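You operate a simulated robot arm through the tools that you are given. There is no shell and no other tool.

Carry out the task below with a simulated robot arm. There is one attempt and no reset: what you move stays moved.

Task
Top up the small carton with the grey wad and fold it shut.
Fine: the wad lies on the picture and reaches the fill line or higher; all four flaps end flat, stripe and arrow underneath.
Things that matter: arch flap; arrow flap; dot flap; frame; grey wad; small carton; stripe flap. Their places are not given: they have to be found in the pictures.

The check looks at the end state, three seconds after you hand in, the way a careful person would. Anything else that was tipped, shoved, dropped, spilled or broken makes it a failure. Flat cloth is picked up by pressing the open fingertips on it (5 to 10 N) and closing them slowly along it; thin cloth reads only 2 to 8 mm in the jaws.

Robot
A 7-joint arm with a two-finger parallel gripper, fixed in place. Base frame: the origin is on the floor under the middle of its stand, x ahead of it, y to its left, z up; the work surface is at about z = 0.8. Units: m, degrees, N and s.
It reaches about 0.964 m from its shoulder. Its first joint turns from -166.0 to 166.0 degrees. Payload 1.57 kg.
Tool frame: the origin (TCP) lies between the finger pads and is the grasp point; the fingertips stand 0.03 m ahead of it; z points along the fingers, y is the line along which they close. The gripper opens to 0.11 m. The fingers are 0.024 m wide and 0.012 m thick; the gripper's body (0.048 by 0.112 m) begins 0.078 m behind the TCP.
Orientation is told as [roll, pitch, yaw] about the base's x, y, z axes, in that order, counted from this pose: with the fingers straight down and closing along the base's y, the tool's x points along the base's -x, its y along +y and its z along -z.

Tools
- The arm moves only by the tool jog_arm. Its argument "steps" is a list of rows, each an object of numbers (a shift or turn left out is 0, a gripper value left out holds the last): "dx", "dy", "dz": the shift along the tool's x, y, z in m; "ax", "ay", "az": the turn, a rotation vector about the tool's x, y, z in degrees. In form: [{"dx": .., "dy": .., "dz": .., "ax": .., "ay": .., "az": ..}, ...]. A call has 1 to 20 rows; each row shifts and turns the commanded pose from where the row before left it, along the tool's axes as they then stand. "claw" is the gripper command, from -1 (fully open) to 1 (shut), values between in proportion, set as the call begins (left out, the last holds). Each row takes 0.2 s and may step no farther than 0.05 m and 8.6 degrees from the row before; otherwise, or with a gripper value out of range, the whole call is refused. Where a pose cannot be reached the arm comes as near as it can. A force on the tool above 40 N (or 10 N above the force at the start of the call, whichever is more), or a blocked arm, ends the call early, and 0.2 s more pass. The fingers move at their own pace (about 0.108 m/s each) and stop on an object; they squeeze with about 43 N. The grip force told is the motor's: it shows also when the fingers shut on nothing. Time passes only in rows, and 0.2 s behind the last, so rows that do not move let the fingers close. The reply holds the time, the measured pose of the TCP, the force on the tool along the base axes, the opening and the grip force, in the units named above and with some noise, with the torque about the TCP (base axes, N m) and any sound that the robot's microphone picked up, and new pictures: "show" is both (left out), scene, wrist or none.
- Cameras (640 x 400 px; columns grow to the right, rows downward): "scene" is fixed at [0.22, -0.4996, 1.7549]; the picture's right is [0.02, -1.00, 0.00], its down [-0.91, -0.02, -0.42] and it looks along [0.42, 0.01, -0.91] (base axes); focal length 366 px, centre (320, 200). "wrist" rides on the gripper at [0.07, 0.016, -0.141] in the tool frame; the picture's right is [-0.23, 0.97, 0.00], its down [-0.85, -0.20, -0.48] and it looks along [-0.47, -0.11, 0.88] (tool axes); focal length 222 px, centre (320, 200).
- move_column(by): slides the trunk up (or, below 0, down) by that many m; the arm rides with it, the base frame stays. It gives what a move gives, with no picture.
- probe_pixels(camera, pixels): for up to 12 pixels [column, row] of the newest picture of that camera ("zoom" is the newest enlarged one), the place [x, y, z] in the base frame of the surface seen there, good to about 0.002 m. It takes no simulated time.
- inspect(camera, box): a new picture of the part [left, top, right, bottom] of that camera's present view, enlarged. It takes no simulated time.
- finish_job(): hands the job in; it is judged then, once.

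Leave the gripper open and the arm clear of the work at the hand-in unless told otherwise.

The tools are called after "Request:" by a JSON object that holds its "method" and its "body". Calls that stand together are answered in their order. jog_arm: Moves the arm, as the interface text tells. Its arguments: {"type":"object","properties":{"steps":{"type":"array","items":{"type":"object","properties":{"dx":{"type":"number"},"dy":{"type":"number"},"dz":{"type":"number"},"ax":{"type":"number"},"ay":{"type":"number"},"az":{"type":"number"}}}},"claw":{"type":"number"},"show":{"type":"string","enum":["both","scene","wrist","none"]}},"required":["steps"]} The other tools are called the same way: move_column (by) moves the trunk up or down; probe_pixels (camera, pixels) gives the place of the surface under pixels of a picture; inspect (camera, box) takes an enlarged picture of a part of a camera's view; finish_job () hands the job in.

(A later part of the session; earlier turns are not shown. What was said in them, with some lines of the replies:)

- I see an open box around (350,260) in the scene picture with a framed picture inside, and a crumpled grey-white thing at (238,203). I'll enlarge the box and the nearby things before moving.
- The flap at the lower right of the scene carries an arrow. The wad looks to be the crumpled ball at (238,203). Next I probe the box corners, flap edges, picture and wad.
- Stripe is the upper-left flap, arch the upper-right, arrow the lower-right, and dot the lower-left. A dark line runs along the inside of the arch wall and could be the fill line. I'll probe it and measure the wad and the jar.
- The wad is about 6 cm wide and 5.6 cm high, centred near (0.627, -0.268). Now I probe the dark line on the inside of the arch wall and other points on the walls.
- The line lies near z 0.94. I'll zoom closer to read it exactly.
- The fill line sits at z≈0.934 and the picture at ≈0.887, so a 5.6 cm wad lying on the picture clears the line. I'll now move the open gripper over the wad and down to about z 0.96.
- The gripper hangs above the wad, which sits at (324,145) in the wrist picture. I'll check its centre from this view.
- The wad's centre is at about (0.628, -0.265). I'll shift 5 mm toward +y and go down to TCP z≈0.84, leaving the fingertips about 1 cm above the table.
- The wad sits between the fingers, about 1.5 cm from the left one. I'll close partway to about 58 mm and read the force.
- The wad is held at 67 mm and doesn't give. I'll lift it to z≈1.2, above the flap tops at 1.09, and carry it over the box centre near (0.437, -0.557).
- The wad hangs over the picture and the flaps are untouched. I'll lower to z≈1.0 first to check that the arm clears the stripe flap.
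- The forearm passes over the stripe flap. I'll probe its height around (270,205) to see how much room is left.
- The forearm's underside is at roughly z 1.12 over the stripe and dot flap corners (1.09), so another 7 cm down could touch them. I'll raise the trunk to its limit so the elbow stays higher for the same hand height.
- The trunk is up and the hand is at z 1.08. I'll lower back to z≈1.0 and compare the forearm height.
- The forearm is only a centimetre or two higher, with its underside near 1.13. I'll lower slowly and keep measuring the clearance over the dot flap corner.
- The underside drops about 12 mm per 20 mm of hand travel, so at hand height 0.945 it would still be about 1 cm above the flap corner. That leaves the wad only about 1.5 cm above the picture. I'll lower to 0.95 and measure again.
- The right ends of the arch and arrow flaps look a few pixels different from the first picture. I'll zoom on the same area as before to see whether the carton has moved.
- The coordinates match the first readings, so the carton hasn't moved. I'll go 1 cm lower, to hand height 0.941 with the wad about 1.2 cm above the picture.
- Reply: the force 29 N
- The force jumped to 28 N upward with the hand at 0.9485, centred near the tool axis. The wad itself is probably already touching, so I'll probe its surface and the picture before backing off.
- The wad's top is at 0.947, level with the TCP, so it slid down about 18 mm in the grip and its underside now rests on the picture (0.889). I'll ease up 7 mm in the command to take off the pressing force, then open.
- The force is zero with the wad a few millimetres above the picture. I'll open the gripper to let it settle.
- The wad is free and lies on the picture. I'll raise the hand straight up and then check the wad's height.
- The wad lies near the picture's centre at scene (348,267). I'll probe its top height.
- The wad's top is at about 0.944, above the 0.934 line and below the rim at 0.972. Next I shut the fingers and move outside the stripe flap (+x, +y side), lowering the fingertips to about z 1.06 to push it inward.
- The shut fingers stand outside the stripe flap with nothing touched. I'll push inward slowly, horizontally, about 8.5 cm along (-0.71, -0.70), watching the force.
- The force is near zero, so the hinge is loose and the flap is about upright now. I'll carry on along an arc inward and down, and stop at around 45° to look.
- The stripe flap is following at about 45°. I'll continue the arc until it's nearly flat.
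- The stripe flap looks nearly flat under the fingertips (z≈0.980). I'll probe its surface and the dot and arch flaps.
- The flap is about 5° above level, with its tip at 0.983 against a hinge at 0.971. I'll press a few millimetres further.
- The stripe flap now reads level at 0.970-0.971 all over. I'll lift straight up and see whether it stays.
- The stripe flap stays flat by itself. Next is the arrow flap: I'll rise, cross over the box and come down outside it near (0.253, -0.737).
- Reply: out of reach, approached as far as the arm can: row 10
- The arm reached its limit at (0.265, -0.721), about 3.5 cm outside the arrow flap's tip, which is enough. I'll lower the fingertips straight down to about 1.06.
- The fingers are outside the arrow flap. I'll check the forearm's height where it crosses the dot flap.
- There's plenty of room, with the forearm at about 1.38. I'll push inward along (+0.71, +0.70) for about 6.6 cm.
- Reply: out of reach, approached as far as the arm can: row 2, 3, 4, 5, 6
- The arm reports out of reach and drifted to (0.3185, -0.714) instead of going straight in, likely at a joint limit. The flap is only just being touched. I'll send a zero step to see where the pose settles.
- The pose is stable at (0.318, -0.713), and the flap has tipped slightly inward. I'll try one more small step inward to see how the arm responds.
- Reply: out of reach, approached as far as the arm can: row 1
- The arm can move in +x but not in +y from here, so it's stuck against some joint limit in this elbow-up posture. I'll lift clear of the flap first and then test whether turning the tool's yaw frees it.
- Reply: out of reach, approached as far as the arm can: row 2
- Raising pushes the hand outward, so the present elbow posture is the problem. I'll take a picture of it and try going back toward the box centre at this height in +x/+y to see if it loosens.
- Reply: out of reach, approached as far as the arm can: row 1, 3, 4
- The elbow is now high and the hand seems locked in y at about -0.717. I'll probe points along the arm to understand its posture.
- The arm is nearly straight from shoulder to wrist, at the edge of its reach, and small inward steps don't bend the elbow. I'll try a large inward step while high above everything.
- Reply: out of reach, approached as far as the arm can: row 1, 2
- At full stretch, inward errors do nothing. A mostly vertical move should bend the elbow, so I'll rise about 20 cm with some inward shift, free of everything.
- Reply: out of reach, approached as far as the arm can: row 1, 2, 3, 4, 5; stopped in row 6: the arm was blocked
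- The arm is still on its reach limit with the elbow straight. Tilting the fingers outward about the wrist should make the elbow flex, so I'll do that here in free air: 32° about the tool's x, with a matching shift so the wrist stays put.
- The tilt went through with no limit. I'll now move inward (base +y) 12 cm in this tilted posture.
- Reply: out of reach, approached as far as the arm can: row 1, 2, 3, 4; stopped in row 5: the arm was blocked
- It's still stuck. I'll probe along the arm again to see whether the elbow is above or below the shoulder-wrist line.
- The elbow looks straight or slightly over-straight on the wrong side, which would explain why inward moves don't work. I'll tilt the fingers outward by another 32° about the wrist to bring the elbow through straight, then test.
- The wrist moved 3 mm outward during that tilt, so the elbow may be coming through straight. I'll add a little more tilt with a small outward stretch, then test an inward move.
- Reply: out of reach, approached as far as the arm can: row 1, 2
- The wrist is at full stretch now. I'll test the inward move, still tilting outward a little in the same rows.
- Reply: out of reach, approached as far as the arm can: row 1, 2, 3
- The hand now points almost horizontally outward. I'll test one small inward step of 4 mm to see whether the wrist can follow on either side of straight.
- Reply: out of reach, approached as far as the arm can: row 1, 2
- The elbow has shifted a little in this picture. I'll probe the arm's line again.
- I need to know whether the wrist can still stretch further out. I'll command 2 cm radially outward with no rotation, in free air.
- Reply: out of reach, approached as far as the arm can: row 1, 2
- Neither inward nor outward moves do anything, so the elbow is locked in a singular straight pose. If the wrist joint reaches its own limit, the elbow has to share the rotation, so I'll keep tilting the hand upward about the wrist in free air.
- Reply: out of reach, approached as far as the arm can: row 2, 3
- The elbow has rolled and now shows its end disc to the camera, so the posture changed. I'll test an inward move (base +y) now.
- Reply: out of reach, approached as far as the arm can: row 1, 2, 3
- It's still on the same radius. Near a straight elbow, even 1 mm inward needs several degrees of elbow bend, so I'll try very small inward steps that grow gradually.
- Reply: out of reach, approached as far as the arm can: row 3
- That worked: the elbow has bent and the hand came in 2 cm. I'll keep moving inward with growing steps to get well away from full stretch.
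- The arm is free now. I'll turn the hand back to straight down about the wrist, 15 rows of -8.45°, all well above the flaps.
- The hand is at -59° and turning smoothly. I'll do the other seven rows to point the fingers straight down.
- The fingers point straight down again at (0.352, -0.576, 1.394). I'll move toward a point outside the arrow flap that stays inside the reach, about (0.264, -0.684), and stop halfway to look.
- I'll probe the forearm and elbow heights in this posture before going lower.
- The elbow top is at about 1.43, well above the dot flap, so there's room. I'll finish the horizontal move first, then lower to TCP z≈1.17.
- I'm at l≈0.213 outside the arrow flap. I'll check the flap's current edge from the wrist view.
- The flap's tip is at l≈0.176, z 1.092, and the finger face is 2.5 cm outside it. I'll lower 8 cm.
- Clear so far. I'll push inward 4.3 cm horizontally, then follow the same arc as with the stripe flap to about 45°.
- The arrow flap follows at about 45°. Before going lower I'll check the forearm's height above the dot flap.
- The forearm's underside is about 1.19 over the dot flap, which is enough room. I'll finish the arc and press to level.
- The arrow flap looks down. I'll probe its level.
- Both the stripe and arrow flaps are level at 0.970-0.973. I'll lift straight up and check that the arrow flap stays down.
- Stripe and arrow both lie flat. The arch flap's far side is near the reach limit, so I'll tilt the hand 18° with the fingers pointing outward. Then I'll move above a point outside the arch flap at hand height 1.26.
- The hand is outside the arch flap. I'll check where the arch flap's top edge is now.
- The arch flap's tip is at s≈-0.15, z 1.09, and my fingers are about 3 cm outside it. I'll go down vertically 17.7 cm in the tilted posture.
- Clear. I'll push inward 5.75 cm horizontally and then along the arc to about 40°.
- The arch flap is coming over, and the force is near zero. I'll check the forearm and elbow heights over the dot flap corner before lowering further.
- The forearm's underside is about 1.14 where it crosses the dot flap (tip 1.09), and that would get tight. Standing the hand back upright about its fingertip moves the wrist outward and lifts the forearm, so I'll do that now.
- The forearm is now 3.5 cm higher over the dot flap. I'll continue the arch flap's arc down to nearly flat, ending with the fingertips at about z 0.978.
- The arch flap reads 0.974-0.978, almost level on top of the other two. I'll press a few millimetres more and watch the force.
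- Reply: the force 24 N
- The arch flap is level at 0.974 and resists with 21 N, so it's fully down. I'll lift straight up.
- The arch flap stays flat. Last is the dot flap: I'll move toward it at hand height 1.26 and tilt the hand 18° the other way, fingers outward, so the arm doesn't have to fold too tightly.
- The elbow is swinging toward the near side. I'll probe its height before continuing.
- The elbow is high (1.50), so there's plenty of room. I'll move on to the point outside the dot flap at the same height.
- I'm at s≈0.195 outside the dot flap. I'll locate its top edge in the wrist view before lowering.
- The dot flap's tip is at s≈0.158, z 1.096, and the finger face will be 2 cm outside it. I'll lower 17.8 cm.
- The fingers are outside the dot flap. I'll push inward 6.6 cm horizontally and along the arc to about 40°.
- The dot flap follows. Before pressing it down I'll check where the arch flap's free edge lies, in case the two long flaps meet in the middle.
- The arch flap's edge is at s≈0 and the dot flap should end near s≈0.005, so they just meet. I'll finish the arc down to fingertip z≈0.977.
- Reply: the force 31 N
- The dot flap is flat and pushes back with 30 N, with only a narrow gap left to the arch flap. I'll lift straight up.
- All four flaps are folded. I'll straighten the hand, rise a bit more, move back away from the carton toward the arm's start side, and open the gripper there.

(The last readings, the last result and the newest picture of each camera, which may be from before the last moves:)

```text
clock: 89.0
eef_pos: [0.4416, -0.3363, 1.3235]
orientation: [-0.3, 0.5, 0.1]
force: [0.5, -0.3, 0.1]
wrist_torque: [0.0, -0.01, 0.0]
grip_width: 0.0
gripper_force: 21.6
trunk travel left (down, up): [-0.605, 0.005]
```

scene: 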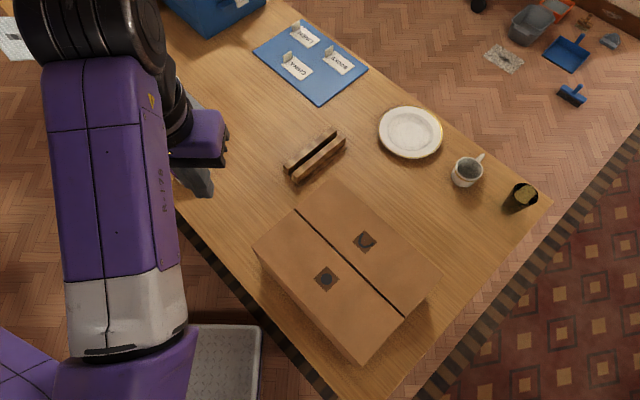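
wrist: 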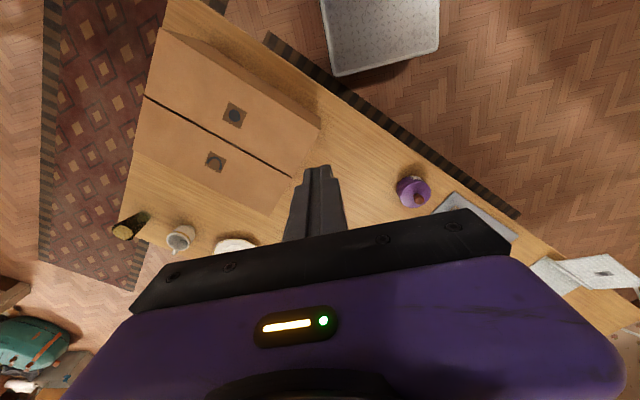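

Now the carton is in full view and looks shut, with the dot and arch flaps on top. I'll check that the lid is level and that it hasn't shifted, and open the gripper here.

Request:
{"method": "jog_arm", "body": {"steps": [{}, {}, {}, {}], "claw": -1}}

Request:
{"method": "inspect", "body": {"camera": "scene", "box": [230, 160, 460, 380]}}

Request:
{"method": "probe_pixels", "body": {"camera": "scene", "pixels": [[260, 248], [298, 212], [330, 182], [436, 270], [400, 315], [365, 358], [326, 277], [365, 240], [350, 260], [375, 290], [310, 235], [395, 305]]}}

```text
clock: 90.0
eef_pos: [0.4413, -0.3366, 1.3244]
orientation: [-0.3, 0.4, 0.1]
force: [-0.8, 0.0, 0.1]
wrist_torque: [0.01, 0.01, -0.04]
grip_width: 0.11
gripper_force: 0.1
trunk travel left (down, up): [-0.605, 0.005]
```

scene: 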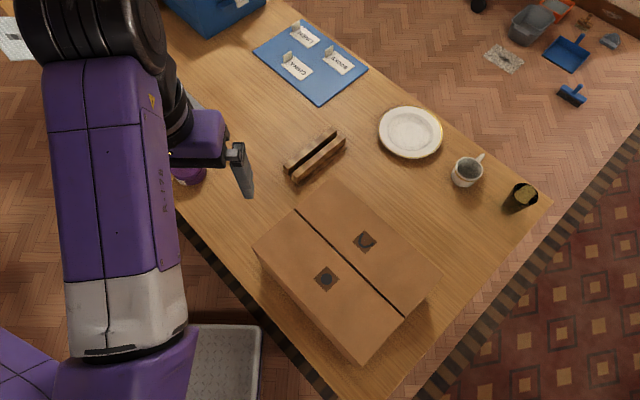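
wrist: 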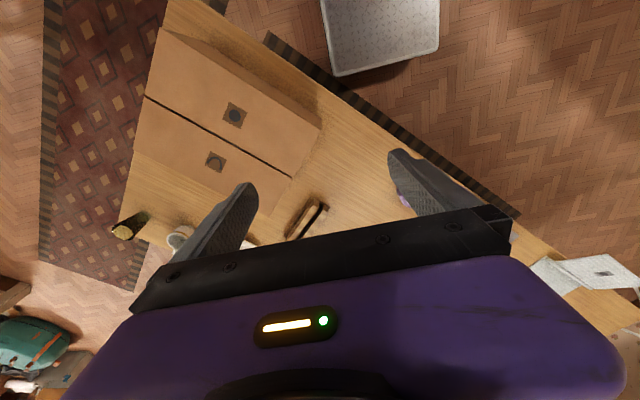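

```text
1.82 times, centred on (345, 270) of scene
```

zoom: 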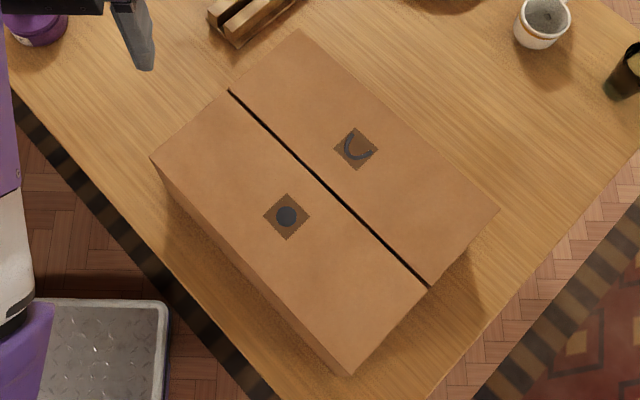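

```text
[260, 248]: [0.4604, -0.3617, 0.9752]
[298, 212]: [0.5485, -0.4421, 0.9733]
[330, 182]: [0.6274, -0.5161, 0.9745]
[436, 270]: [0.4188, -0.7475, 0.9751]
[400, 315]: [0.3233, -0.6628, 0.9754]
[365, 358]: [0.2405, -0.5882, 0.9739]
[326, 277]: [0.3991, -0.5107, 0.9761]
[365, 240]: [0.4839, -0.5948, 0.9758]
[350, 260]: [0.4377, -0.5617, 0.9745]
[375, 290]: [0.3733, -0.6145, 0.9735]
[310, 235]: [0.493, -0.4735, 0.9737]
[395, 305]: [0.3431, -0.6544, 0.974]
```

The lid is level at 0.974-0.976 everywhere and the carton's corners match the start. The mug, glass, plate, rack and jar stand as before. I'll move the open hand a bit further from the carton before handing in.

Request:
{"method": "jog_arm", "body": {"steps": [{"dx": -0.015, "dy": 0.025, "dz": -0.01}, {"dx": -0.015, "dy": 0.025, "dz": -0.01}, {"dx": -0.015, "dy": 0.02, "dz": -0.005}, {}, {}]}}

```text
clock: 91.2
eef_pos: [0.4864, -0.2653, 1.3473]
orientation: [-0.3, 0.4, 0.1]
force: [0.5, 0.4, 0.5]
wrist_torque: [-0.03, 0.01, 0.0]
grip_width: 0.1098
gripper_force: 0.1
trunk travel left (down, up): [-0.605, 0.005]
```

scene: 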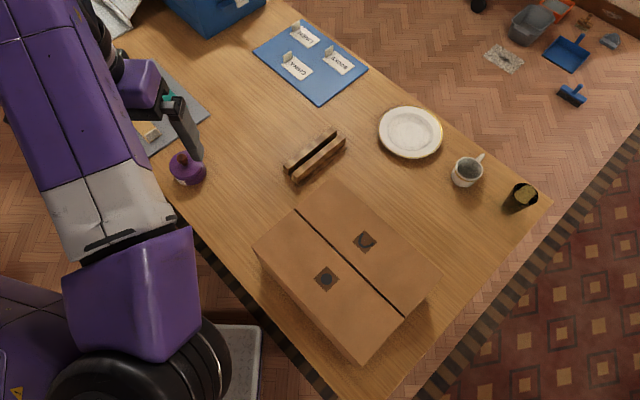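
wrist: 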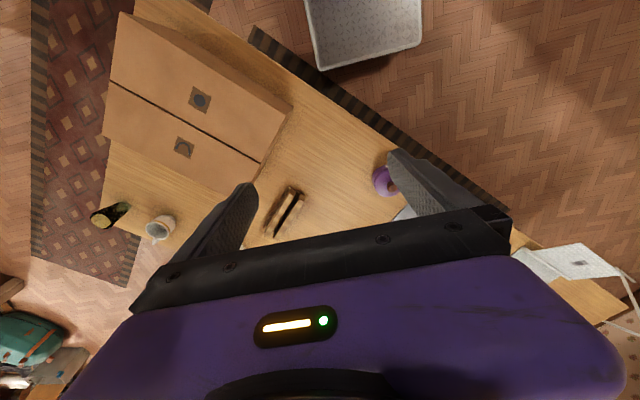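

The carton is shut: stripe and arrow are underneath, and dot and arch lie flat on top. The wad was last seen on the picture with its top at about 0.945, above the 0.934 fill line. The gripper is open and the arm is clear, so I'm handing in.

Request:
{"method": "finish_job", "body": {}}

```text
The job is handed in.
```

The grey wad is in the small carton and the carton is folded shut, and I've handed the job in. I haven't seen the check's result.

- **Wad:** it lies near the middle of the picture. Its top measured about 0.945 m and the fill line is at about 0.934 m. I last saw it just before the arch flap went down, and I couldn't see it after that.
- **Flaps:** stripe and arrow are underneath, with dot and arch flat on top. The lid measured level, between 0.973 and 0.976 m, and a narrow gap remains between the dot and arch flaps.
- **Surroundings:** the carton did not shift. The mug, glass, plate, rack and jar looked unmoved.

The arm locked at full stretch while I was reaching for the arrow flap. I freed it in open air above the carton, without touching anything there. At hand-in the gripper was open and the arm clear of the carton. The trunk is still 8 cm higher than at the start.
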